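You operate a simulated robot arm through the tools that you are given. There is no shell and no other tool.

The job below is to be done with a simulated robot arm. You get a single attempt, and the scene is never put back.

## Task
Pack the wax tin, felt pad and brown block into the wooden box.
Fine: then slide the box back to within about two fingers' width of the yellow level; the glue tin stays out. Set down upright: felt pad.
Where things are to end (x, y in the base frame): wax tin within 4 cm of [48, 94]; brown block within 4 cm of [61, 88]; felt pad within 4 cm of [55, 82]; wooden box within 3 cm of [57, 94].

It is judged by the outcome, as a careful person would: the job done as asked, and still so three seconds after it is handed in. It fails if anything else is knocked over, pushed out of place, dropped, spilled or broken.

## Robot
A 6-joint arm with a fingered hand, fixed in place. Base frame: the origin is on the floor under the middle of its stand, x ahead of it, y to its left, z up. Lengths are in cm, angles in rad, forces in N, time in s.
It reaches about 134.6 cm from its shoulder. Its first joint turns from -2.601 to 2.601 rad. Payload 3.5 kg.
The tool frame sits at the grasp point between the pads (the TCP): z along the fingers, y along the line on which they close. The tips reach 2.6 cm beyond it. The gripper opens to 13.2 cm; its body begins 7.3 cm behind the TCP. The gripper is a hand of 4 fingers: y runs from the thumb to the fingers, the wrist lies at [0, 0, -23.4] in the tool frame.
Orientation is that of the tool frame in the base frame, as [roll, pitch, yaw] about the fixed x, y, z axes, in that order (R = Rz(yaw) Ry(pitch) Rx(roll)). With the fingers straight down and closing along the base's y, the tool's x points along the base's -x, its y along +y and its z along -z.

## Interface
- The arm moves only by the tool step_arm. Its argument "moves" is a list of rows, each an object of numbers (a shift or turn left out is 0): "x", "y", "z": the shift along the tool's x, y, z in units of 50 mm (1.0 is 50 mm); "rx", "ry", "rz": the turn, a rotation vector about the tool's x, y, z in units of 8 degrees (1.0 is 8 degrees). In form: [{"x": .., "y": .., "z": .., "rx": .., "ry": .., "rz": ..}, ...]. A call has 1 to 20 rows; each row shifts and turns the commanded pose from where the row before left it, along the tool's axes as they then stand. A call with a number of a shift or a turn outside -1 to 1 is refused whole. A row lasts 0.2 s, in which the tool goes at most 5 cm and 0.15 rad; a call with a longer step from one row to the next is refused whole. A pose out of reach is approached as far as the arm can. The call stops where the force on the tool passes 40 N (or 10 N more than at its start, if that is more) or the arm is blocked; 0.2 s more then pass. In this call time passes only in rows, and 0.2 s behind the last. The reply holds the time, the measured pose of the TCP, the force on the tool along the base axes, the opening and the grip force, in the units named above and with some noise, with the torque about the TCP (base axes, N m) and any sound that the robot's microphone picked up.
- Cameras (640 x 400 px; columns grow to the right, rows downward): "scene" is fixed at [40.2, 65.04, 138.79]; the picture's right is [0.53, -0.85, 0.00], its down [-0.76, -0.48, -0.44] and it looks along [0.37, 0.23, -0.90] (base axes); focal length 255 px, centre (320, 200). "wrist" rides on the gripper at [6.8, 0.2, -9.7] in the tool frame; the picture's right is [-0.03, 1.00, 0.00], its down [-0.82, -0.02, -0.58] and it looks along [-0.58, -0.01, 0.82] (tool axes); focal length 270 px, centre (320, 200). There is no depth. A picture from a camera that has moved, and an enlarged one, comes with that camera's place and axes in the base frame and with its lens.
- camera(camera): a new picture of that camera. No time passes.
- raise_lower(by): slides the trunk up (or, below 0, down) by that many cm; the arm rides with it, the base frame stays. It gives what a move gives, with no picture.
- curl_fingers(finger1, finger2, finger3, thumb_bend): sets how far each is bent, from 0 (flat) to 1 (curled in); at 0.3 the hand is open as for a grip, at 0.7 the pads meet at the TCP. One left out holds its place. A second passes; each finger stops where it meets its share of the squeeze, and holds until it gets a number again. It is the only way to open and close the hand. It gives what a move gives, with no picture; readings hold the bend of each and the force on the fingers (four entries, about 0 where the hand has none), thumb and palm.
- enlarge(camera, box): a new picture of the part [left, top, right, bottom] of that camera's present view, enlarged. No time passes.
- hand_in(): hands the job in; it is judged then, once.

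Places have to be worked out from the pictures, the camera data and where the tool is seen. Open the gripper and draw the arm clear of the work before you hand the job in, unless the task says otherwise.

The tools are called after "Call:" as name(argument=value, ...) on one line, values as JSON. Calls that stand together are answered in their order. step_arm: Moves the arm, as the interface text tells. Its arguments: {"type":"object","properties":{"moves":{"type":"array","items":{"type":"object","properties":{"x":{"type":"number"},"y":{"type":"number"},"z":{"type":"number"},"rx":{"type":"number"},"ry":{"type":"number"},"rz":{"type":"number"}}}}},"required":["moves"]} The other tools are called the same way: raise_lower (by) moves the trunk up or down; curl_fingers (finger1, finger2, finger3, thumb_bend) moves the fingers one by one; camera (camera) takes a picture; enlarge (camera, box) takes an enlarged picture of a part of a camera's view; hand_in () hands the job in.

At the start:

```text
time: 0.0
tool_pos: [39.23, 61.36, 106.66]
tcp_rot: [-3.141, 0.0, 3.139]
wrist_force: [0.1, 1.3, -0.1]
torque: [0.0, 0.02, 0.01]
grip_width: 13.18
grip_force: 0.1
shape: jaw
bend: [0.3, 0.3, 0.3, 0.3]
finger forces: [0.0, 0.0, 0.1, 0.1, 0.0, 0.0]
trunk travel left (down, up): [-96.5, 0.5]
```

scene: 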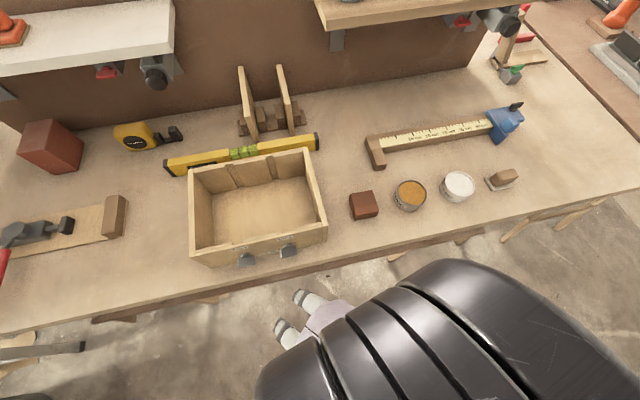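
wrist: 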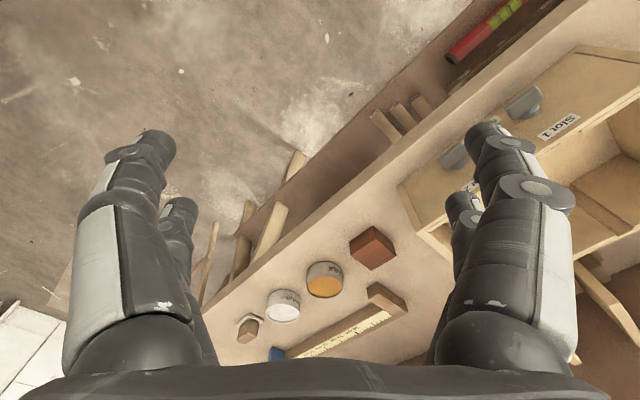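

I'll start by examining the objects on the bench more closely, to tell the two tins apart and find the felt pad.

Call:
enlarge(camera="scene", box=[330, 90, 550, 230])

Call:
enlarge(camera="scene", box=[150, 110, 350, 280])

Call:
enlarge(camera="wrist", box=[220, 210, 440, 360])

```text
2.86 times, centred on (440, 160) of scene
camera zoom: at [40.2, 65.04, 138.79], right [0.53, -0.85, 0.0], down [-0.76, -0.48, -0.44], along [0.37, 0.23, -0.9], focal length 730 px, centre (-23, 314)
```

zoom: 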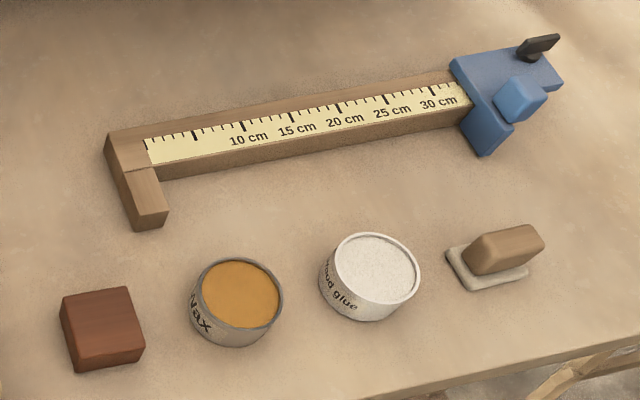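

```text
2.35 times, centred on (250, 195) of scene
camera zoom: at [40.2, 65.04, 138.79], right [0.53, -0.85, 0.0], down [-0.76, -0.48, -0.44], along [0.37, 0.23, -0.9], focal length 601 px, centre (485, 212)
```

zoom: 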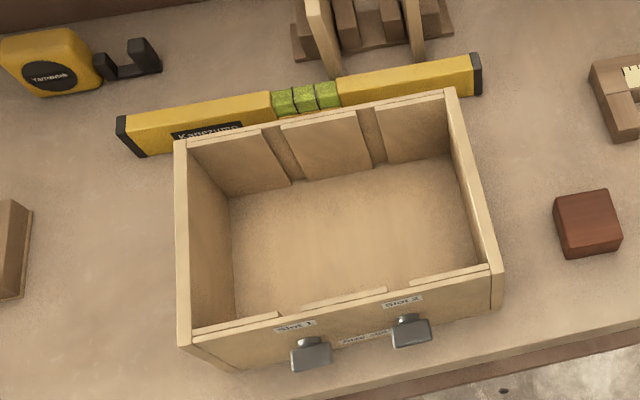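

```text
2.67 times, centred on (330, 285) of wrist
camera zoom: at [32.51, 61.35, 116.36], right [0.03, 1.0, 0.0], down [0.82, -0.02, 0.58], along [0.58, -0.01, -0.82], focal length 721 px, centre (293, -27)
```

zoom: 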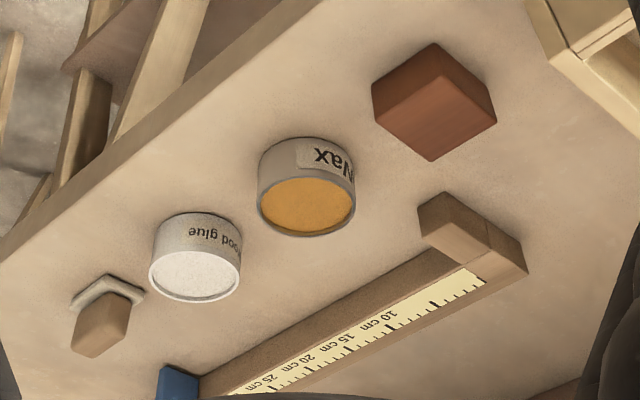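

The tins are labelled "Wax" (amber) and "Wood glue" (white). The felt pad has a grey base and a wooden handle, and the bench and box sit about 45° to the base axes. I'll turn the hand 45° to line up with the bench and move it back over the front edge for a better wrist view.

Call:
step_arm(moves=[{"rz": 0.9375}, {"rz": 0.9375}, {"rz": 0.9375}, {"rz": 0.9375}, {"rz": 0.9375}, {"rz": 0.9375}, {"y": 0.8}, {"y": 0.8}, {"y": 0.8}, {"y": 0.8}, {"y": 0.8}, {"y": 0.8}])

```text
time: 2.6
tool_pos: [56.31, 78.54, 106.55]
tcp_rot: [3.14, -0.001, 2.358]
wrist_force: [0.1, -0.4, 0.3]
torque: [0.02, -0.01, 0.01]
grip_width: 13.18
grip_force: 0.1
shape: jaw
bend: [0.3, 0.3, 0.3, 0.3]
finger forces: [0.0, 0.0, 0.1, 0.0, 0.0, 0.0]
trunk travel left (down, up): [-96.5, 0.5]
```

The move went as commanded. I'll take both views from this pose.

Call:
camera(camera="wrist")

Call:
camera(camera="scene")

```text
taken
camera wrist: at [51.66, 83.4, 116.32], right [0.72, 0.69, 0.0], down [0.56, -0.59, 0.58], along [0.4, -0.42, -0.82], focal length 270 px, centre (320, 200)
```

wrist: 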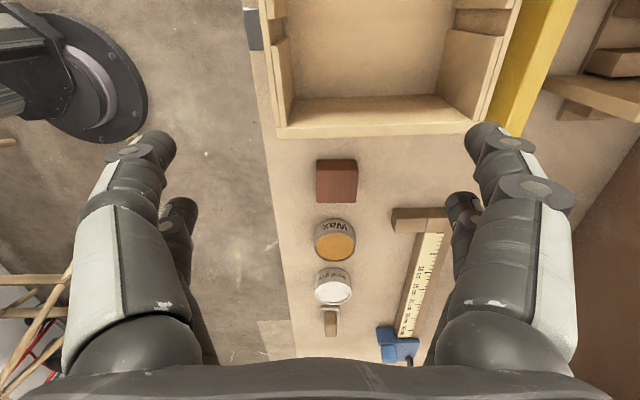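

```text
taken
```

scene: 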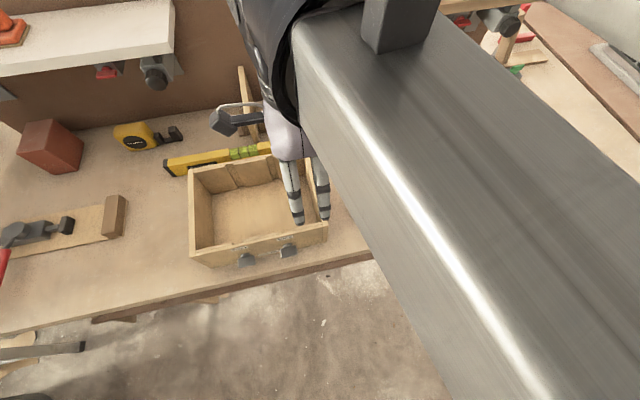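

This view is aligned with the bench, so I'll enlarge it around the items and the box to measure them.

Call:
enlarge(camera="wrist", box=[240, 140, 480, 290])

Call:
enlarge(camera="wrist", box=[270, 220, 450, 360])

Call:
enlarge(camera="wrist", box=[230, 0, 550, 200])

```text
2.67 times, centred on (360, 215) of wrist
camera zoom: at [51.66, 83.4, 116.32], right [0.72, 0.69, 0.0], down [0.56, -0.59, 0.58], along [0.4, -0.42, -0.82], focal length 721 px, centre (213, 160)
```

zoom: 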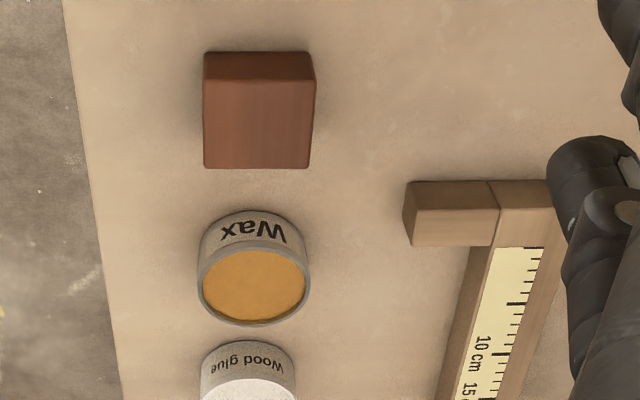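

```text
2.86 times, centred on (360, 290) of wrist
camera zoom: at [51.66, 83.4, 116.32], right [0.72, 0.69, 0.0], down [0.56, -0.59, 0.58], along [0.4, -0.42, -0.82], focal length 772 px, centre (206, -57)
```

zoom: 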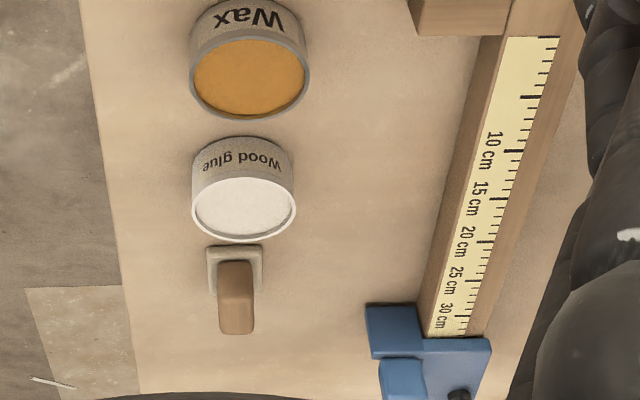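

```text
2.00 times, centred on (390, 100) of wrist
camera zoom: at [51.66, 83.4, 116.32], right [0.72, 0.69, 0.0], down [0.56, -0.59, 0.58], along [0.4, -0.42, -0.82], focal length 541 px, centre (180, 400)
```

zoom: 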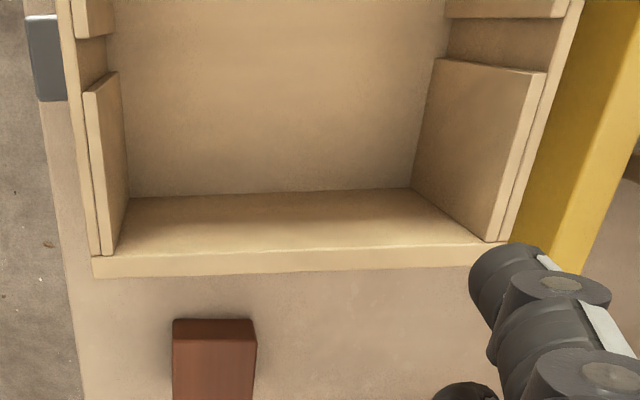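

From two views I put the wax tin at about (76.5, 61), the block at about (68.5, 70), the felt pad near (92, 43) and the bench at z≈80. Before grasping I'll curl the thumb and look, to learn which digit is which.

Call:
curl_fingers(thumb_bend=0.6)

Call:
camera(camera="wrist")

Call:
curl_fingers(finger1=0.6)

Call:
camera(camera="wrist")

```text
time: 3.6
tool_pos: [56.23, 78.52, 106.53]
tcp_rot: [3.142, 0.001, 2.357]
wrist_force: [-0.2, -0.5, -0.4]
torque: [-0.02, 0.0, -0.01]
grip_width: 8.34
grip_force: 0.0
shape: fingers
bend: [0.3, 0.3, 0.3, 0.6]
finger forces: [0.0, 0.0, 0.1, 0.0, 0.1, 0.0]
trunk travel left (down, up): [-96.5, 0.5]
```

```text
taken
camera wrist: at [51.6, 83.3, 116.36], right [0.72, 0.69, 0.0], down [0.56, -0.59, 0.58], along [0.4, -0.42, -0.82], focal length 270 px, centre (320, 200)
```

wrist: 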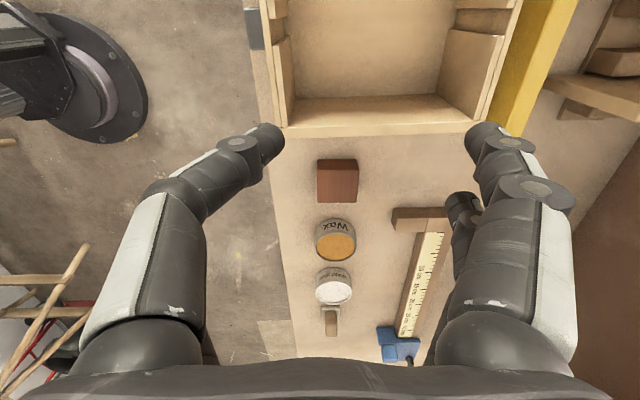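

```text
time: 4.6
tool_pos: [56.3, 78.4, 106.56]
tcp_rot: [3.14, -0.001, 2.356]
wrist_force: [0.1, 0.1, -0.3]
torque: [0.02, 0.02, 0.01]
grip_width: 3.32
grip_force: 0.0
shape: fingers
bend: [0.6, 0.3, 0.3, 0.6]
finger forces: [0.0, 0.1, 0.1, 0.0, 0.0, 0.0]
trunk travel left (down, up): [-96.5, 0.5]
```

```text
taken
camera wrist: at [51.6, 83.3, 116.36], right [0.72, 0.69, 0.0], down [0.56, -0.59, 0.58], along [0.4, -0.42, -0.82], focal length 270 px, centre (320, 200)
```

wrist: 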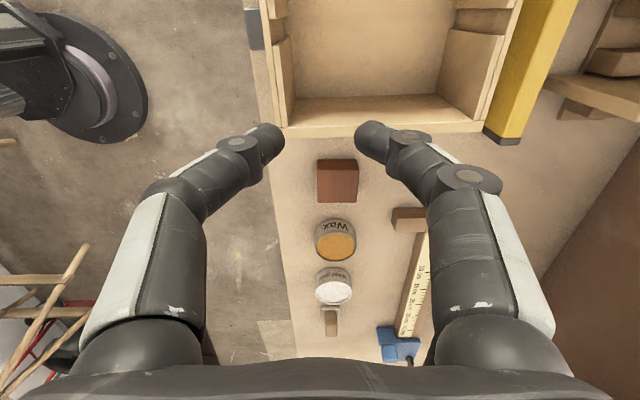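

The thumb drives the left digits and finger1 drives the near right one. I'll check finger2 and finger3 next.

Call:
curl_fingers(finger1=0.3, finger2=0.6, finger3=0.3, thumb_bend=0.3)

Call:
camera(camera="wrist")

Call:
curl_fingers(finger1=0.3, finger2=0.3, finger3=0.6)

Call:
camera(camera="wrist")

```text
time: 5.6
tool_pos: [56.27, 78.51, 106.65]
tcp_rot: [3.14, 0.0, 2.356]
wrist_force: [0.3, -1.0, 0.6]
torque: [0.05, -0.01, 0.01]
grip_width: 13.23
grip_force: 0.0
shape: fingers
bend: [0.3, 0.6, 0.3, 0.3]
finger forces: [0.1, 0.0, 0.1, 0.0, 0.1, 0.0]
trunk travel left (down, up): [-96.5, 0.5]
```

```text
taken
camera wrist: at [51.6, 83.31, 116.36], right [0.72, 0.69, 0.0], down [0.56, -0.59, 0.58], along [0.4, -0.42, -0.82], focal length 270 px, centre (320, 200)
```

wrist: 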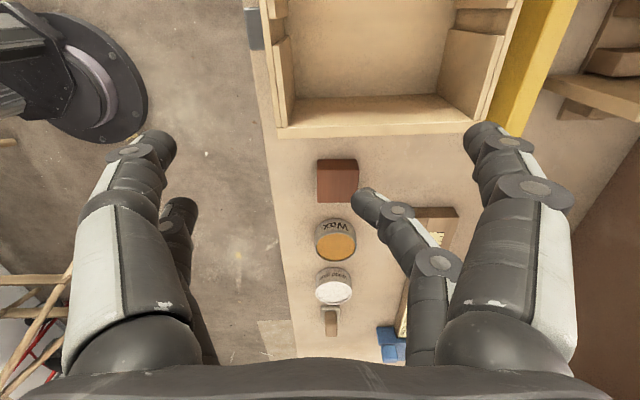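

```text
time: 6.6
tool_pos: [56.37, 78.52, 106.58]
tcp_rot: [-3.142, 0.0, 2.357]
wrist_force: [-0.4, -0.3, -0.2]
torque: [-0.02, -0.02, 0.0]
grip_width: 13.25
grip_force: 0.1
shape: fingers
bend: [0.3, 0.3, 0.6, 0.3]
finger forces: [0.0, 0.1, 0.1, 0.0, 0.0, 0.0]
trunk travel left (down, up): [-96.5, 0.5]
```

```text
taken
camera wrist: at [51.6, 83.3, 116.36], right [0.72, 0.69, 0.0], down [0.56, -0.59, 0.58], along [0.4, -0.42, -0.82], focal length 270 px, centre (320, 200)
```

wrist: 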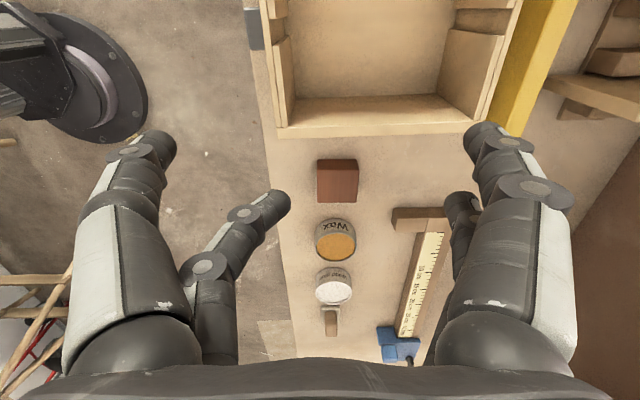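

It's a two-plus-two hand. On the +y side finger1 is near the camera and finger2 far; on the −y side the thumb is near and finger3 far, with the pairs about 4 cm apart. I'll open all digits evenly and move above the brown block, staying high.

Call:
curl_fingers(finger1=0.3, finger2=0.3, finger3=0.3, thumb_bend=0.3)

Call:
step_arm(moves=[{"x": -0.75, "y": 0.12}, {"x": -0.75, "y": 0.12}, {"x": -0.75, "y": 0.12}, {"x": -0.69, "y": 0.12}, {"z": 0.7}, {"z": 0.7}, {"z": 0.7}])

Call:
camera(camera="wrist")

Call:
camera(camera="scene")

```text
time: 7.6
tool_pos: [56.31, 78.41, 106.58]
tcp_rot: [-3.14, 0.0, 2.355]
wrist_force: [-0.7, 0.6, -0.3]
torque: [0.01, -0.02, -0.02]
grip_width: 13.24
grip_force: 0.0
shape: fingers
bend: [0.3, 0.3, 0.3, 0.3]
finger forces: [0.0, 0.1, 0.0, 0.0, 0.0, 0.1]
trunk travel left (down, up): [-96.5, 0.5]
```

```text
time: 9.2
tool_pos: [68.34, 69.55, 106.67]
tcp_rot: [-3.141, 0.001, 2.356]
wrist_force: [-0.3, 0.2, -0.9]
torque: [-0.02, -0.01, 0.0]
grip_width: 13.25
grip_force: 0.1
shape: fingers
bend: [0.3, 0.3, 0.3, 0.3]
finger forces: [0.0, 0.0, 0.0, 0.0, 0.0, 0.0]
out of reach, approached as far as the arm can: row 5, 6, 7
trunk travel left (down, up): [-96.5, 0.5]
```

```text
taken
camera wrist: at [63.72, 74.44, 116.36], right [0.72, 0.69, 0.0], down [0.56, -0.59, 0.58], along [0.4, -0.42, -0.82], focal length 270 px, centre (320, 200)
```

wrist: 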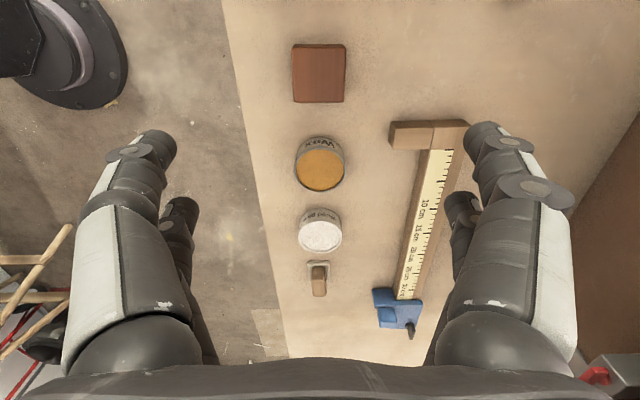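

```text
taken
```

scene: 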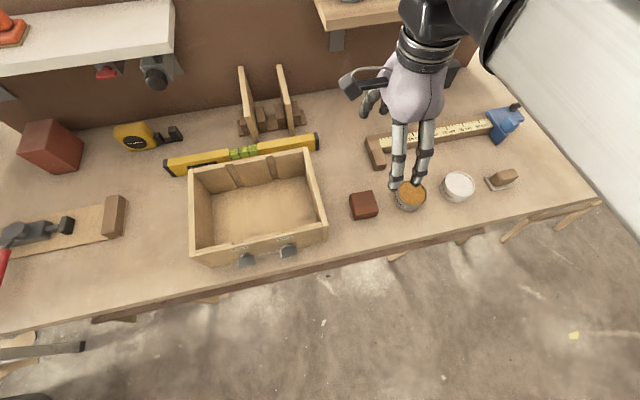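

The arm can't reach lower from this trunk height, and the hand stayed at z≈106.7. I'll lower the trunk 10 cm, which should carry the hand straight down over the block.

Call:
raise_lower(by=-10)

Call:
camera(camera="wrist")

Call:
camera(camera="scene")

```text
time: 10.5
tool_pos: [68.48, 69.46, 96.62]
tcp_rot: [-3.141, -0.001, 2.357]
wrist_force: [0.1, -0.6, 0.3]
torque: [0.02, -0.01, -0.04]
grip_width: 13.23
grip_force: 0.1
shape: fingers
bend: [0.3, 0.3, 0.3, 0.3]
finger forces: [0.0, 0.0, 0.0, 0.0, 0.1, 0.0]
trunk travel left (down, up): [-86.5, 10.5]
```

```text
taken
camera wrist: at [63.7, 74.44, 106.38], right [0.72, 0.69, 0.0], down [0.56, -0.59, 0.58], along [0.4, -0.42, -0.82], focal length 270 px, centre (320, 200)
```

wrist: 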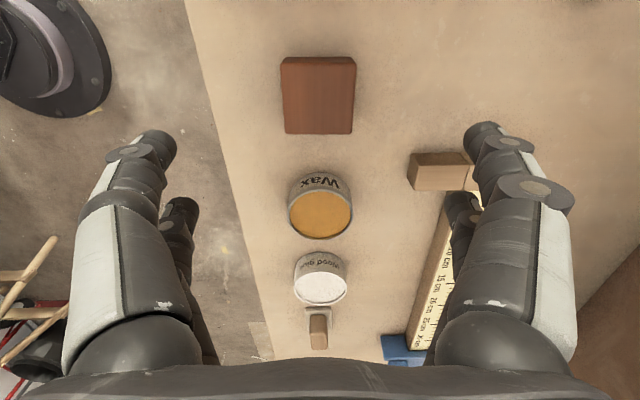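

```text
taken
```

scene: 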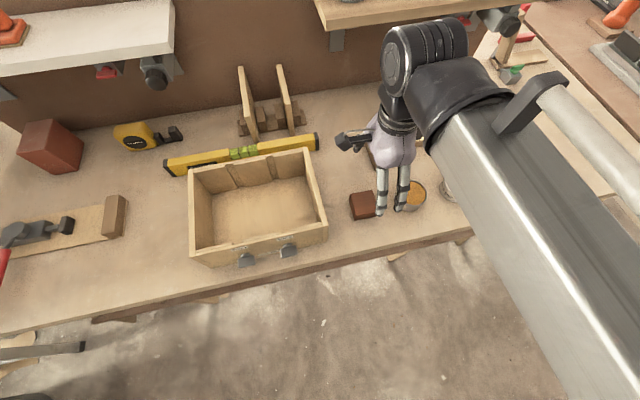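

The hand came straight down to z=96.6. I'll enlarge this lower view to work out heights and positions.

Call:
enlarge(camera="wrist", box=[240, 40, 400, 140])

Call:
enlarge(camera="wrist", box=[240, 160, 400, 360])

```text
4.00 times, centred on (320, 90) of wrist
camera zoom: at [63.7, 74.44, 106.38], right [0.72, 0.69, 0.0], down [0.56, -0.59, 0.58], along [0.4, -0.42, -0.82], focal length 1081 px, centre (320, 640)
```

zoom: 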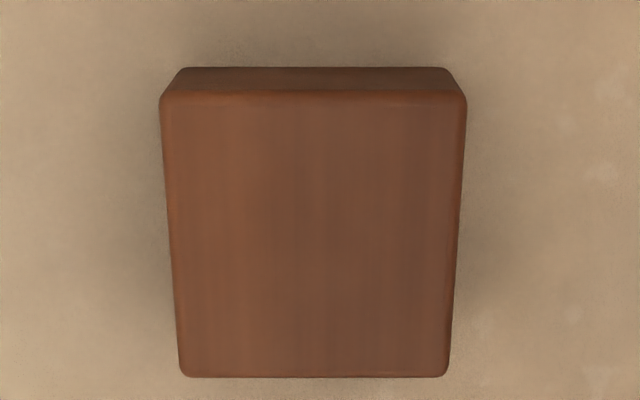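

```text
2.00 times, centred on (320, 260) of wrist
camera zoom: at [63.7, 74.44, 106.38], right [0.72, 0.69, 0.0], down [0.56, -0.59, 0.58], along [0.4, -0.42, -0.82], focal length 541 px, centre (320, 80)
```

zoom: 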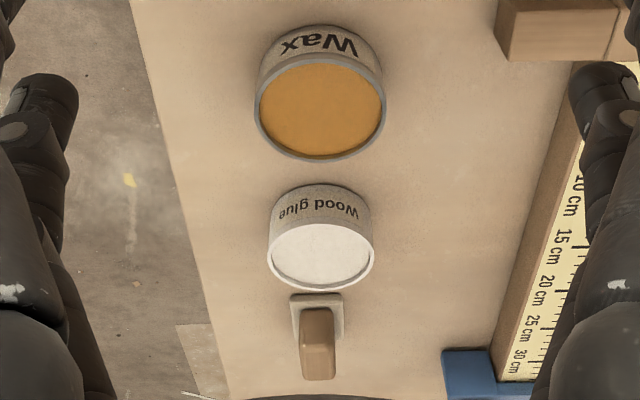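

The two heights agree: bench z≈80.1, block top z≈83.5, and the block is about 5.8 cm wide and centred near (67.9, 69.7). I'll trim the hand 0.6 cm sideways and test a 1 cm descent by arm.

Call:
step_arm(moves=[{"x": 0.12}, {"z": 0.2}])

```text
time: 11.1
tool_pos: [68.03, 70.09, 96.73]
tcp_rot: [-3.141, 0.0, 2.357]
wrist_force: [0.0, 0.2, -0.2]
torque: [-0.01, -0.01, -0.01]
grip_width: 13.25
grip_force: 0.0
shape: fingers
bend: [0.3, 0.3, 0.3, 0.3]
finger forces: [0.0, 0.0, 0.1, 0.0, 0.0, 0.0]
out of reach, approached as far as the arm can: row 2
trunk travel left (down, up): [-86.5, 10.5]
```

Still out of reach, so the arm needs slack from the trunk. I'll lift the hand 15 cm by arm and then lower the trunk 20 cm, leaving it above the block with downward travel to spare.

Call:
step_arm(moves=[{"z": -0.75}, {"z": -0.75}, {"z": -0.75}, {"z": -0.75}])

Call:
raise_lower(by=-20)

Call:
camera(camera="scene")

Call:
camera(camera="wrist")

```text
time: 12.1
tool_pos: [67.98, 70.14, 96.59]
tcp_rot: [3.141, 0.0, 2.356]
wrist_force: [-0.2, -0.1, -0.4]
torque: [0.02, -0.05, 0.02]
grip_width: 13.26
grip_force: 0.1
shape: fingers
bend: [0.3, 0.3, 0.3, 0.3]
finger forces: [0.0, 0.1, 0.0, 0.0, 0.0, 0.0]
out of reach, approached as far as the arm can: row 1, 2, 3, 4
trunk travel left (down, up): [-86.5, 10.5]
```

```text
time: 13.6
tool_pos: [67.84, 70.05, 82.28]
tcp_rot: [3.139, 0.002, 2.355]
wrist_force: [-0.6, 1.4, 29.4]
torque: [-0.23, 0.21, -0.06]
grip_width: 13.9
grip_force: 14.2
shape: fingers
bend: [0.29, 0.29, 0.29, 0.29]
finger forces: [6.1, 6.1, 8.2, 0.0, 8.5, 0.0]
trunk travel left (down, up): [-71.8, 25.2]
stopped: the force on the tool passed its limit at 129 N (the readings are from after the stop); the commanded pose is now the measured one
```

```text
taken
```

scene: 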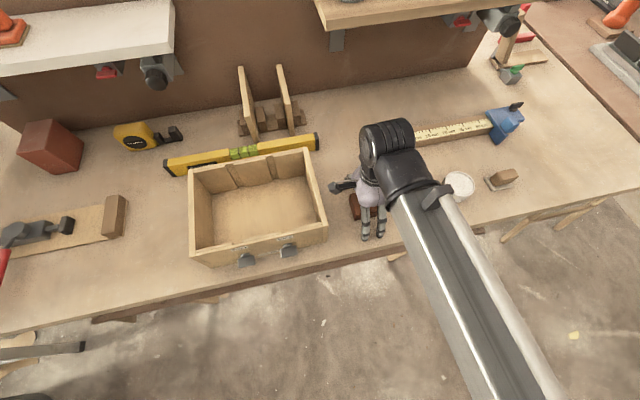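

```text
taken
camera wrist: at [63.23, 74.84, 92.01], right [0.72, 0.69, 0.0], down [0.56, -0.59, 0.58], along [0.4, -0.42, -0.82], focal length 270 px, centre (320, 200)
```

wrist: 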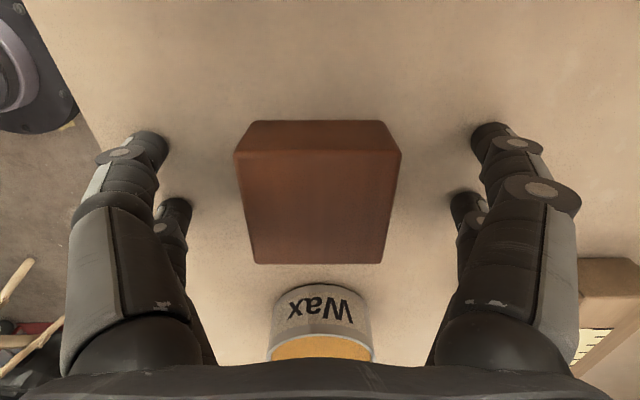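

The two moves ran back to back, and the fingertips touched the bench beside the block with 29 N remaining. The block and tins look undisturbed. Height evidently comes only from the trunk, so I'll make trunk moves in small separate steps, starting with 0.8 cm up to take the tips off the bench.

Call:
raise_lower(by=0.8)

```text
time: 14.2
tool_pos: [68.15, 70.2, 82.8]
tcp_rot: [-3.141, 0.001, 2.356]
wrist_force: [-0.4, -0.3, -0.1]
torque: [0.03, -0.01, -0.02]
grip_width: 13.34
grip_force: 0.1
shape: fingers
bend: [0.3, 0.3, 0.3, 0.3]
finger forces: [0.1, 0.0, 0.1, 0.1, 0.0, 0.0]
trunk travel left (down, up): [-72.6, 24.4]
```

The force is back to zero at z=82.8, with the block centred between the digits. I'll close all four onto it.

Call:
curl_fingers(finger1=0.6, finger2=0.6, finger3=0.6, thumb_bend=0.6)

Call:
camera(camera="wrist")

```text
time: 14.7
tool_pos: [67.8, 69.79, 83.19]
tcp_rot: [3.138, -0.001, 2.358]
wrist_force: [-1.3, 0.1, 42.7]
torque: [-0.03, -0.04, -0.05]
grip_width: 5.68
grip_force: 28.9
shape: fingers
bend: [0.54, 0.55, 0.55, 0.57]
finger forces: [15.5, 14.3, 15.4, 0.0, 12.2, 0.0]
trunk travel left (down, up): [-72.6, 24.4]
stopped: the force on the tool passed its limit at 46 N (the readings are from after the stop); the commanded pose is now the measured one
```

```text
taken
camera wrist: at [63.12, 74.73, 92.99], right [0.72, 0.69, 0.0], down [0.56, -0.59, 0.58], along [0.4, -0.42, -0.82], focal length 270 px, centre (320, 200)
```

wrist: 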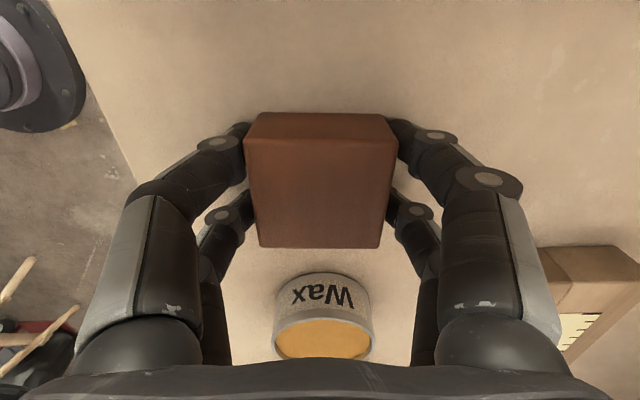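

The block is gripped at 29 N, but the curling tips pressed on the bench (42.7 N), so the next grasps should start about 0.7 cm higher. I'll raise the trunk a little to unload the tips and lift the block.

Call:
raise_lower(by=1.0)

Call:
camera(camera="wrist")

```text
time: 15.3
tool_pos: [68.03, 70.19, 83.78]
tcp_rot: [-3.141, 0.0, 2.356]
wrist_force: [1.1, -0.1, -0.9]
torque: [0.0, 0.03, -0.02]
grip_width: 5.61
grip_force: 11.8
shape: fingers
bend: [0.53, 0.54, 0.54, 0.56]
finger forces: [6.2, 5.7, 5.3, 0.1, 6.6, 0.1]
trunk travel left (down, up): [-73.6, 23.4]
```

```text
taken
camera wrist: at [63.39, 74.99, 93.47], right [0.72, 0.69, 0.0], down [0.56, -0.59, 0.58], along [0.4, -0.42, -0.82], focal length 270 px, centre (320, 200)
```

wrist: 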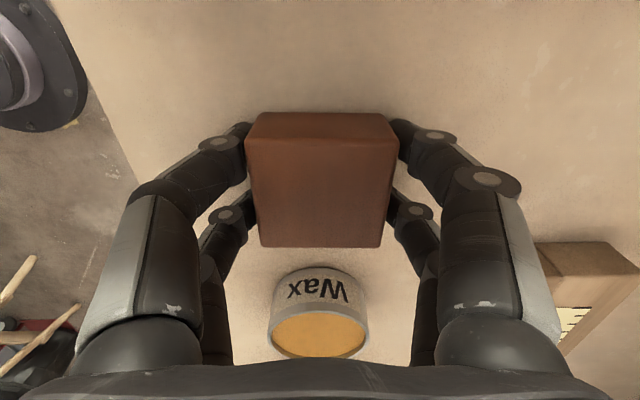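

The block lifted with the hand, but the grip is only about 12 N. I'll squeeze again now that the tips are clear of the bench.

Call:
curl_fingers(finger1=0.62, finger2=0.62, finger3=0.62, thumb_bend=0.62)

```text
time: 16.3
tool_pos: [68.05, 70.13, 83.8]
tcp_rot: [-3.141, -0.001, 2.356]
wrist_force: [1.0, -0.5, -0.6]
torque: [0.02, -0.02, 0.0]
grip_width: 5.6
grip_force: 14.5
shape: fingers
bend: [0.52, 0.53, 0.54, 0.57]
finger forces: [7.3, 6.9, 6.1, 0.0, 8.4, 0.1]
trunk travel left (down, up): [-73.6, 23.4]
```

The grip is now 14.5 N. I'll lift 15 cm to clear the box rim and check that the block is still held.

Call:
raise_lower(by=15)

Call:
camera(camera="wrist")

```text
time: 18.0
tool_pos: [68.19, 70.14, 98.81]
tcp_rot: [3.141, 0.0, 2.356]
wrist_force: [0.3, -0.8, -1.0]
torque: [-0.01, 0.02, -0.03]
grip_width: 5.59
grip_force: 14.2
shape: fingers
bend: [0.52, 0.53, 0.54, 0.57]
finger forces: [7.4, 6.9, 6.1, 0.0, 8.3, 0.0]
trunk travel left (down, up): [-88.6, 8.4]
```

```text
taken
camera wrist: at [63.35, 74.97, 108.53], right [0.72, 0.69, 0.0], down [0.56, -0.59, 0.58], along [0.4, -0.42, -0.82], focal length 270 px, centre (320, 200)
```

wrist: 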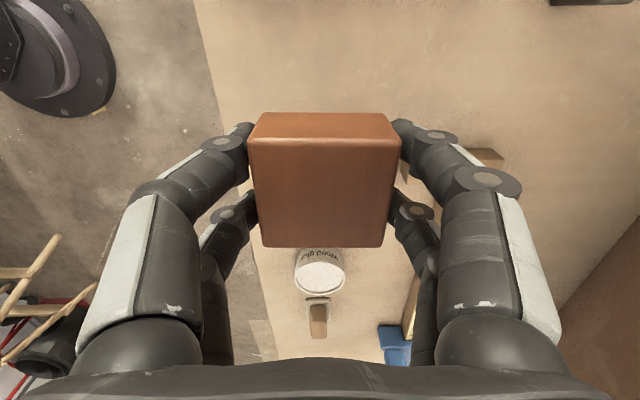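

The block is secure. I'll carry it over the right-hand part of the box by moving 18 cm along the bench and 4.8 cm toward the back, at constant height.

Call:
step_arm(moves=[{"x": 0.6, "y": 0.16}, {"x": 0.6, "y": 0.16}, {"x": 0.6, "y": 0.16}, {"x": 0.6, "y": 0.16}, {"x": 0.6, "y": 0.16}, {"x": 0.6, "y": 0.16}])

Call:
camera(camera="wrist")

Call:
camera(camera="scene")

```text
time: 19.4
tool_pos: [58.58, 86.13, 98.86]
tcp_rot: [-3.141, 0.001, 2.357]
wrist_force: [0.5, 0.1, 0.1]
torque: [-0.02, -0.02, -0.04]
grip_width: 5.57
grip_force: 14.0
shape: fingers
bend: [0.52, 0.53, 0.54, 0.57]
finger forces: [7.5, 6.8, 5.9, 0.1, 8.2, 0.1]
trunk travel left (down, up): [-88.6, 8.4]
```

```text
taken
camera wrist: at [53.85, 90.97, 108.52], right [0.72, 0.69, 0.0], down [0.56, -0.59, 0.58], along [0.4, -0.42, -0.82], focal length 270 px, centre (320, 200)
```

wrist: 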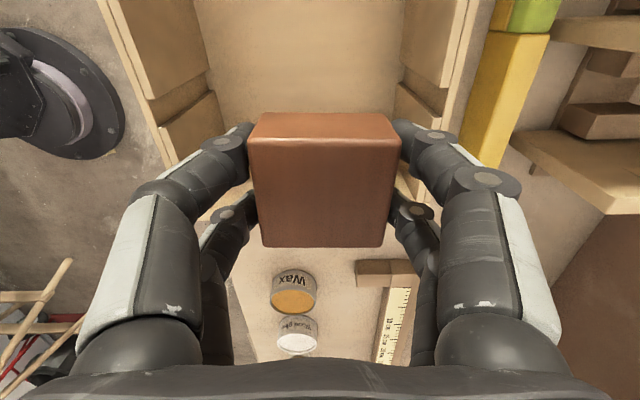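

```text
taken
```

scene: 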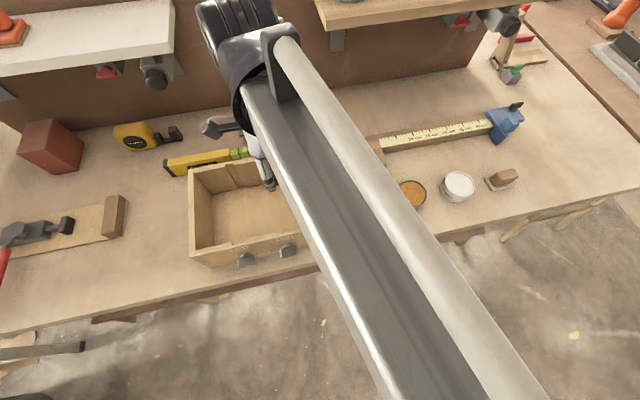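

The block is over the right half of the box. I'll enlarge the wrist view to see the box walls relative to the fingers before lowering.

Call:
enlarge(camera="wrist", box=[80, 0, 280, 240])

Call:
enlarge(camera="wrist", box=[360, 0, 560, 240])

```text
1.67 times, centred on (180, 120) of wrist
camera zoom: at [53.85, 90.97, 108.52], right [0.72, 0.69, 0.0], down [0.56, -0.59, 0.58], along [0.4, -0.42, -0.82], focal length 450 px, centre (553, 333)
```

zoom: 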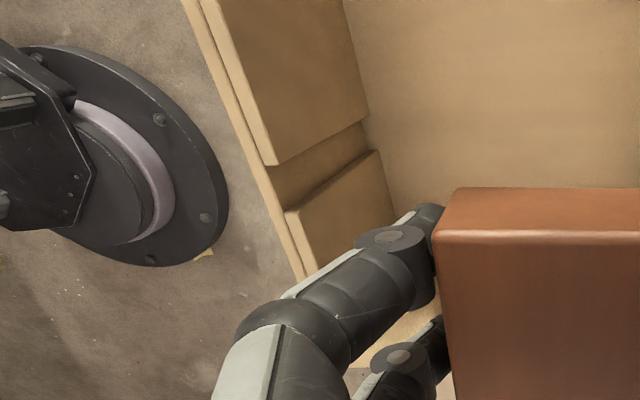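

```text
1.67 times, centred on (460, 120) of wrist
camera zoom: at [53.85, 90.97, 108.52], right [0.72, 0.69, 0.0], down [0.56, -0.59, 0.58], along [0.4, -0.42, -0.82], focal length 450 px, centre (87, 333)
```

zoom: 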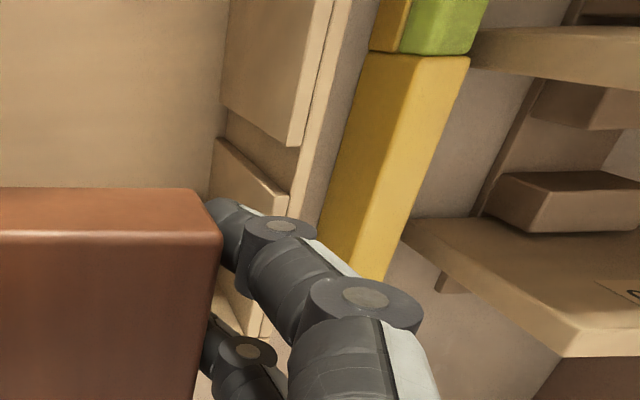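

The box interior spans about n=92.1–109.8 across its depth with the rim near z≈91, so the fingers at 96.1–109.1 fit inside. I'll lower 13.8 cm, stopping about 1 cm above the expected floor contact.

Call:
raise_lower(by=-13.8)

Call:
camera(camera="wrist")

Call:
camera(camera="scene")

```text
time: 21.1
tool_pos: [58.64, 86.17, 84.9]
tcp_rot: [3.141, 0.0, 2.357]
wrist_force: [-0.4, -0.3, 0.4]
torque: [0.02, 0.02, 0.04]
grip_width: 5.61
grip_force: 14.2
shape: fingers
bend: [0.52, 0.53, 0.54, 0.57]
finger forces: [7.5, 7.0, 5.9, 0.1, 8.2, 0.1]
trunk travel left (down, up): [-74.8, 22.2]
```

```text
taken
camera wrist: at [53.88, 90.89, 94.75], right [0.72, 0.69, 0.0], down [0.56, -0.59, 0.58], along [0.4, -0.42, -0.82], focal length 270 px, centre (320, 200)
```

wrist: 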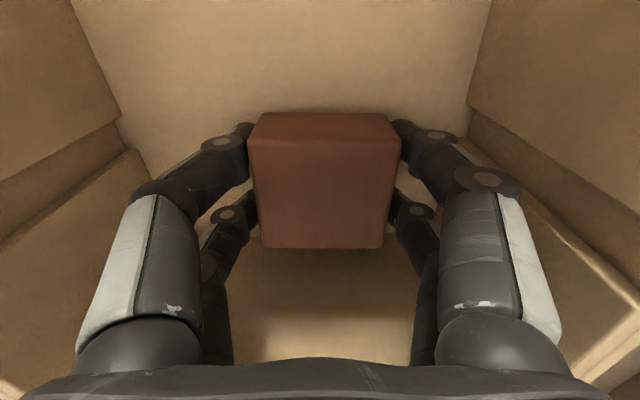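

```text
taken
```

scene: 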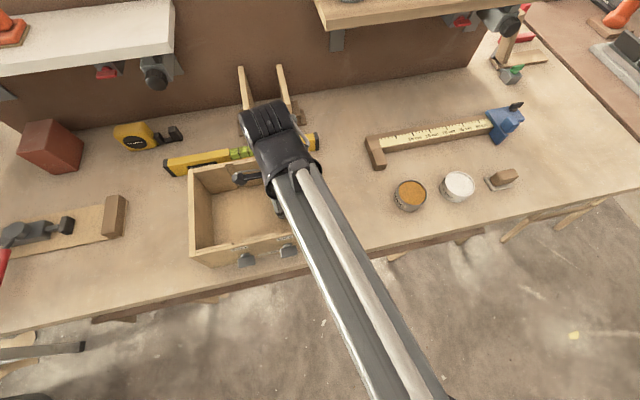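

It's inside the box with no contact. I'll lower in small steps and watch the vertical force for floor contact.

Call:
raise_lower(by=-0.4)

```text
time: 21.6
tool_pos: [58.54, 85.95, 84.55]
tcp_rot: [-3.141, -0.001, 2.356]
wrist_force: [0.1, -0.1, -0.8]
torque: [-0.03, 0.0, 0.02]
grip_width: 5.6
grip_force: 14.0
shape: fingers
bend: [0.52, 0.53, 0.54, 0.57]
finger forces: [7.4, 7.0, 6.0, 0.1, 8.2, 0.0]
trunk travel left (down, up): [-74.4, 22.6]
```

There's no contact yet, so I'll go another 0.3 cm.

Call:
raise_lower(by=-0.3)

```text
time: 22.1
tool_pos: [58.53, 86.08, 84.42]
tcp_rot: [3.141, 0.0, 2.356]
wrist_force: [1.1, -0.3, -0.3]
torque: [-0.01, 0.03, 0.0]
grip_width: 5.58
grip_force: 14.7
shape: fingers
bend: [0.52, 0.53, 0.54, 0.57]
finger forces: [7.4, 7.0, 5.8, 0.0, 8.3, 0.0]
trunk travel left (down, up): [-74.1, 22.9]
```

Still free, so I'll go down another 0.2 cm.

Call:
raise_lower(by=-0.2)

```text
time: 22.6
tool_pos: [58.53, 85.97, 84.09]
tcp_rot: [-3.141, 0.0, 2.356]
wrist_force: [-0.1, -0.3, -0.3]
torque: [0.01, 0.0, -0.01]
grip_width: 5.6
grip_force: 14.3
shape: fingers
bend: [0.52, 0.53, 0.54, 0.57]
finger forces: [7.4, 7.0, 6.1, 0.1, 8.1, 0.0]
trunk travel left (down, up): [-73.9, 23.1]
```

Still no contact at z≈84.1. Another 0.2 cm.

Call:
raise_lower(by=-0.2)

```text
time: 23.1
tool_pos: [58.59, 86.03, 83.81]
tcp_rot: [3.141, -0.001, 2.354]
wrist_force: [0.8, -0.3, 1.0]
torque: [0.06, -0.04, 0.02]
grip_width: 5.58
grip_force: 15.2
shape: fingers
bend: [0.52, 0.53, 0.54, 0.57]
finger forces: [8.0, 8.0, 6.2, 0.0, 8.4, 0.0]
trunk travel left (down, up): [-73.7, 23.3]
```

The finger forces and vertical force rose slightly, which looks like first contact. I'll go 0.15 cm more to confirm.

Call:
raise_lower(by=-0.15)

```text
time: 23.7
tool_pos: [58.56, 86.02, 83.75]
tcp_rot: [3.14, 0.001, 2.355]
wrist_force: [0.6, 0.9, 12.7]
torque: [0.17, -0.27, 0.01]
grip_width: 5.6
grip_force: 20.0
shape: fingers
bend: [0.52, 0.53, 0.54, 0.58]
finger forces: [11.5, 11.6, 10.0, 0.1, 7.8, 0.0]
trunk travel left (down, up): [-73.6, 23.4]
```

The block is resting on the box floor (12.7 N down). I'll open the digits a little to release it, keeping clear of the walls.

Call:
curl_fingers(finger1=0.47, finger2=0.47, finger3=0.47, thumb_bend=0.47)

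Call:
camera(camera="wrist")

```text
time: 24.7
tool_pos: [58.42, 85.97, 83.83]
tcp_rot: [3.141, -0.001, 2.357]
wrist_force: [-2.2, -1.6, 11.1]
torque: [0.06, -0.21, 0.04]
grip_width: 7.36
grip_force: 5.5
shape: fingers
bend: [0.49, 0.5, 0.48, 0.47]
finger forces: [3.3, 5.3, 2.0, 0.1, 0.0, 0.0]
trunk travel left (down, up): [-73.6, 23.4]
```

```text
taken
camera wrist: at [53.82, 90.81, 93.62], right [0.72, 0.69, 0.0], down [0.56, -0.59, 0.58], along [0.4, -0.42, -0.82], focal length 270 px, centre (320, 200)
```

wrist: 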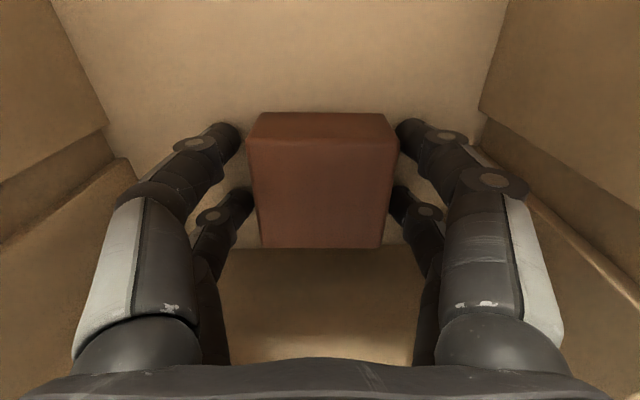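

The left digits are free, and the remaining force is the tips on the floor. I'll raise 0.4 cm to relieve it and check again.

Call:
raise_lower(by=0.4)

Call:
camera(camera="wrist")

```text
time: 25.2
tool_pos: [58.57, 86.02, 84.08]
tcp_rot: [-3.141, 0.002, 2.355]
wrist_force: [0.1, 0.1, 0.6]
torque: [0.01, 0.02, 0.01]
grip_width: 7.56
grip_force: 0.1
shape: fingers
bend: [0.47, 0.47, 0.47, 0.47]
finger forces: [0.0, 0.1, 0.0, 0.0, 0.1, 0.0]
trunk travel left (down, up): [-74.0, 23.0]
```

```text
taken
camera wrist: at [53.91, 90.92, 93.86], right [0.72, 0.69, 0.0], down [0.56, -0.59, 0.58], along [0.4, -0.42, -0.82], focal length 270 px, centre (320, 200)
```

wrist: 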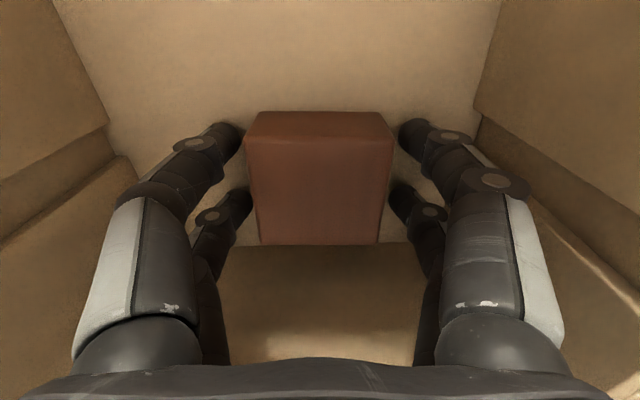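

All digits are free, with clear gaps on both sides of the block. I'll lift straight out of the box.

Call:
raise_lower(by=15)

Call:
camera(camera="wrist")

```text
time: 26.9
tool_pos: [58.59, 86.04, 99.01]
tcp_rot: [3.141, -0.001, 2.356]
wrist_force: [0.4, -0.2, 1.2]
torque: [0.0, 0.01, 0.01]
grip_width: 7.57
grip_force: 0.1
shape: fingers
bend: [0.47, 0.47, 0.47, 0.47]
finger forces: [0.1, 0.0, 0.0, 0.0, 0.1, 0.0]
trunk travel left (down, up): [-89.0, 8.0]
```

```text
taken
camera wrist: at [53.88, 90.9, 108.88], right [0.72, 0.69, 0.0], down [0.56, -0.59, 0.58], along [0.4, -0.42, -0.82], focal length 270 px, centre (320, 200)
```

wrist: 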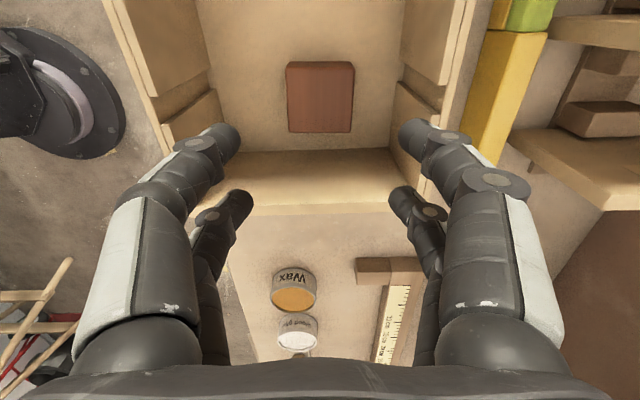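

The block sits in the box at about (58.6, 86). Next I'll move over the wax tin at about (76.4, 61.5), still high, and open the hand.

Call:
step_arm(moves=[{"x": -0.7475, "y": -0.1175}, {"x": -0.7475, "y": -0.1175}, {"x": -0.7475, "y": -0.1175}, {"x": -0.7475, "y": -0.1175}, {"x": -0.7475, "y": -0.1175}, {"x": -0.7475, "y": -0.1175}, {"x": -0.7475, "y": -0.1175}, {"x": -0.7475, "y": -0.1175}])

Call:
curl_fingers(finger1=0.32, finger2=0.32, finger3=0.32, thumb_bend=0.32)

Call:
camera(camera="wrist")

```text
time: 28.7
tool_pos: [76.57, 61.5, 99.09]
tcp_rot: [-3.141, 0.001, 2.357]
wrist_force: [1.0, 0.3, 0.0]
torque: [0.03, 0.02, -0.03]
grip_width: 7.56
grip_force: 0.1
shape: fingers
bend: [0.47, 0.47, 0.47, 0.47]
finger forces: [0.1, 0.1, 0.0, 0.1, 0.0, 0.0]
trunk travel left (down, up): [-89.0, 8.0]
```

```text
time: 29.7
tool_pos: [76.44, 61.44, 99.19]
tcp_rot: [-3.142, 0.0, 2.357]
wrist_force: [0.0, 0.3, -0.3]
torque: [-0.01, -0.02, 0.0]
grip_width: 12.59
grip_force: 0.1
shape: fingers
bend: [0.32, 0.32, 0.32, 0.32]
finger forces: [0.0, 0.0, 0.0, 0.1, 0.1, 0.0]
trunk travel left (down, up): [-89.0, 8.0]
```

```text
taken
camera wrist: at [71.78, 66.32, 108.9], right [0.72, 0.69, 0.0], down [0.56, -0.59, 0.58], along [0.4, -0.42, -0.82], focal length 270 px, centre (320, 200)
```

wrist: 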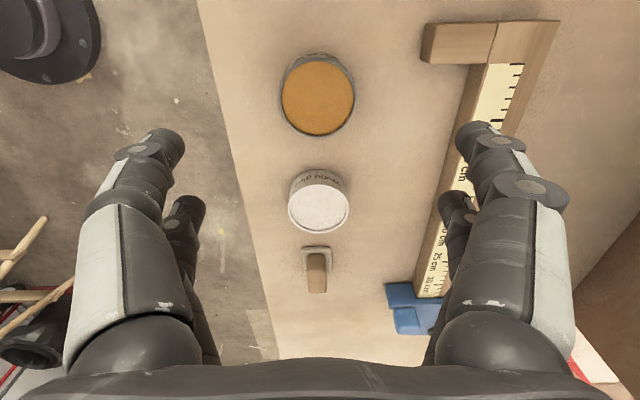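

The tin is centred under the hand, about 6.8 cm in diameter with its top near z≈83.6. I'll lower 14 cm and check before the last bit.

Call:
raise_lower(by=-14)

Call:
camera(camera="wrist")

```text
time: 31.4
tool_pos: [76.45, 61.47, 85.22]
tcp_rot: [3.141, -0.001, 2.359]
wrist_force: [0.3, -0.5, -0.5]
torque: [-0.02, 0.0, -0.01]
grip_width: 12.6
grip_force: 0.1
shape: fingers
bend: [0.32, 0.32, 0.32, 0.32]
finger forces: [0.1, 0.0, 0.0, 0.0, 0.0, 0.0]
trunk travel left (down, up): [-75.0, 22.0]
```

```text
taken
camera wrist: at [71.77, 66.32, 94.91], right [0.72, 0.69, 0.0], down [0.56, -0.59, 0.58], along [0.4, -0.42, -0.82], focal length 270 px, centre (320, 200)
```

wrist: 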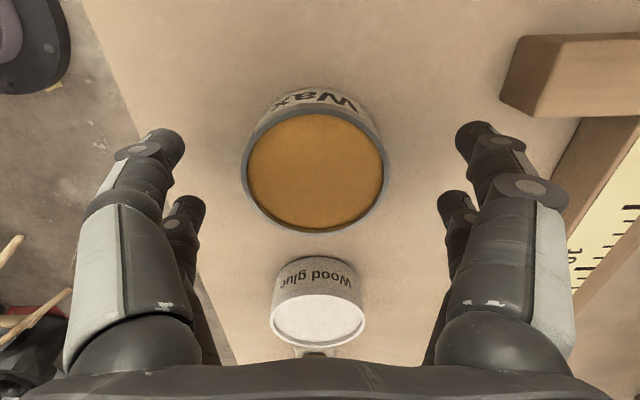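

The tin is well centred, about 0.25 cm toward the thumb side. I'll nudge for that and lower 1.6 cm to grasp height.

Call:
step_arm(moves=[{"y": -0.05}])

Call:
raise_lower(by=-1.6)

```text
time: 31.8
tool_pos: [76.21, 61.35, 85.12]
tcp_rot: [3.14, 0.001, 2.356]
wrist_force: [0.1, 0.0, 0.2]
torque: [0.0, -0.03, 0.0]
grip_width: 12.6
grip_force: 0.0
shape: fingers
bend: [0.32, 0.32, 0.32, 0.32]
finger forces: [0.1, 0.1, 0.0, 0.0, 0.0, 0.1]
trunk travel left (down, up): [-75.0, 22.0]
```

```text
time: 32.4
tool_pos: [76.19, 61.42, 83.58]
tcp_rot: [3.14, 0.001, 2.355]
wrist_force: [0.6, -0.9, 0.0]
torque: [0.0, -0.03, 0.0]
grip_width: 12.57
grip_force: 0.0
shape: fingers
bend: [0.32, 0.32, 0.32, 0.32]
finger forces: [0.0, 0.0, 0.0, 0.0, 0.0, 0.0]
trunk travel left (down, up): [-73.4, 23.6]
```

I'm at z=83.6 with no contact. I'll close the digits onto the tin.

Call:
curl_fingers(finger1=0.58, finger2=0.58, finger3=0.58, thumb_bend=0.58)

Call:
camera(camera="wrist")

```text
time: 33.4
tool_pos: [76.27, 61.31, 83.48]
tcp_rot: [-3.141, 0.0, 2.357]
wrist_force: [0.1, 0.1, 1.2]
torque: [0.01, -0.03, 0.0]
grip_width: 5.89
grip_force: 7.4
shape: fingers
bend: [0.52, 0.51, 0.52, 0.54]
finger forces: [3.6, 4.0, 3.4, 0.1, 4.4, 0.0]
trunk travel left (down, up): [-73.4, 23.6]
```

```text
taken
camera wrist: at [71.59, 66.15, 93.29], right [0.72, 0.69, 0.0], down [0.56, -0.59, 0.58], along [0.4, -0.42, -0.82], focal length 270 px, centre (320, 200)
```

wrist: 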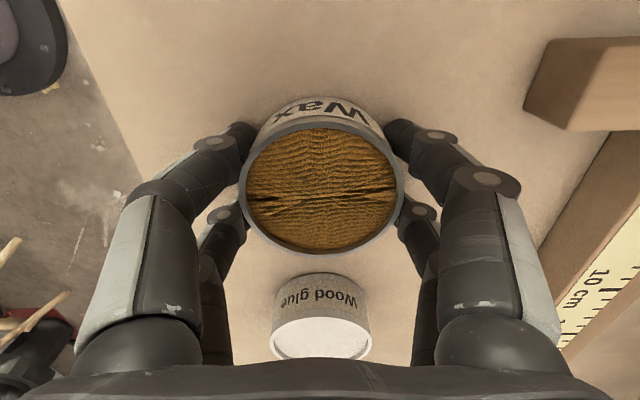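

The wax surface looks rippled now that I've gripped the tin. I'll enlarge the view to see whether the squeeze is too much.

Call:
enlarge(camera="wrist", box=[220, 80, 420, 280])

```text
2.00 times, centred on (320, 180) of wrist
camera zoom: at [71.59, 66.15, 93.29], right [0.72, 0.69, 0.0], down [0.56, -0.59, 0.58], along [0.4, -0.42, -0.82], focal length 541 px, centre (320, 240)
```

zoom: 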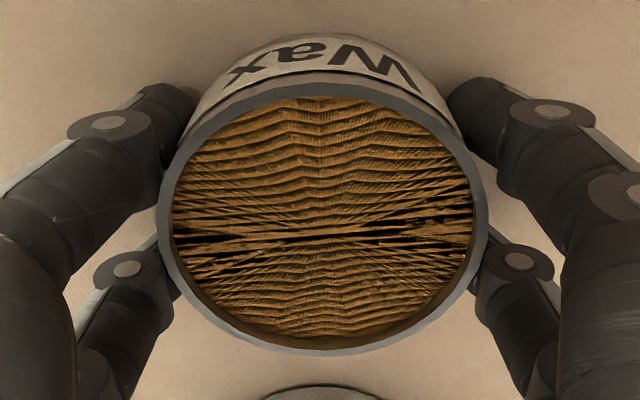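

The rim is still round and the grip is only about 4 N per finger, so the ripple looks like a rendering effect rather than crushing. I'll keep the gentle grip, lift 1 cm and check that it holds.

Call:
raise_lower(by=1.0)

Call:
camera(camera="wrist")

```text
time: 34.0
tool_pos: [76.27, 61.23, 84.4]
tcp_rot: [3.141, -0.001, 2.356]
wrist_force: [0.4, -0.2, -1.5]
torque: [-0.04, 0.0, -0.02]
grip_width: 5.87
grip_force: 8.1
shape: fingers
bend: [0.52, 0.51, 0.52, 0.54]
finger forces: [3.7, 4.2, 3.1, 0.0, 4.3, 0.1]
trunk travel left (down, up): [-74.4, 22.6]
```

```text
taken
camera wrist: at [71.6, 66.17, 94.28], right [0.72, 0.69, 0.0], down [0.56, -0.59, 0.58], along [0.4, -0.42, -0.82], focal length 270 px, centre (320, 200)
```

wrist: 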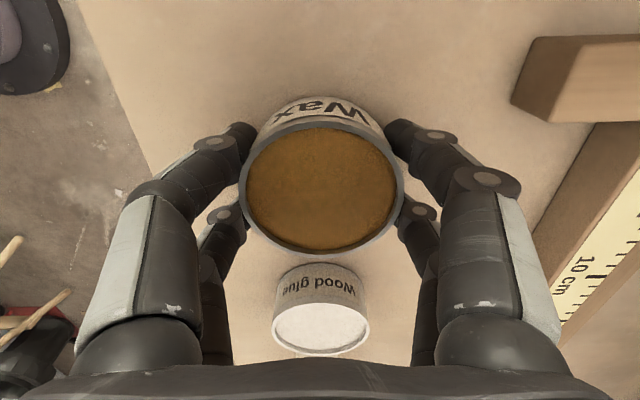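

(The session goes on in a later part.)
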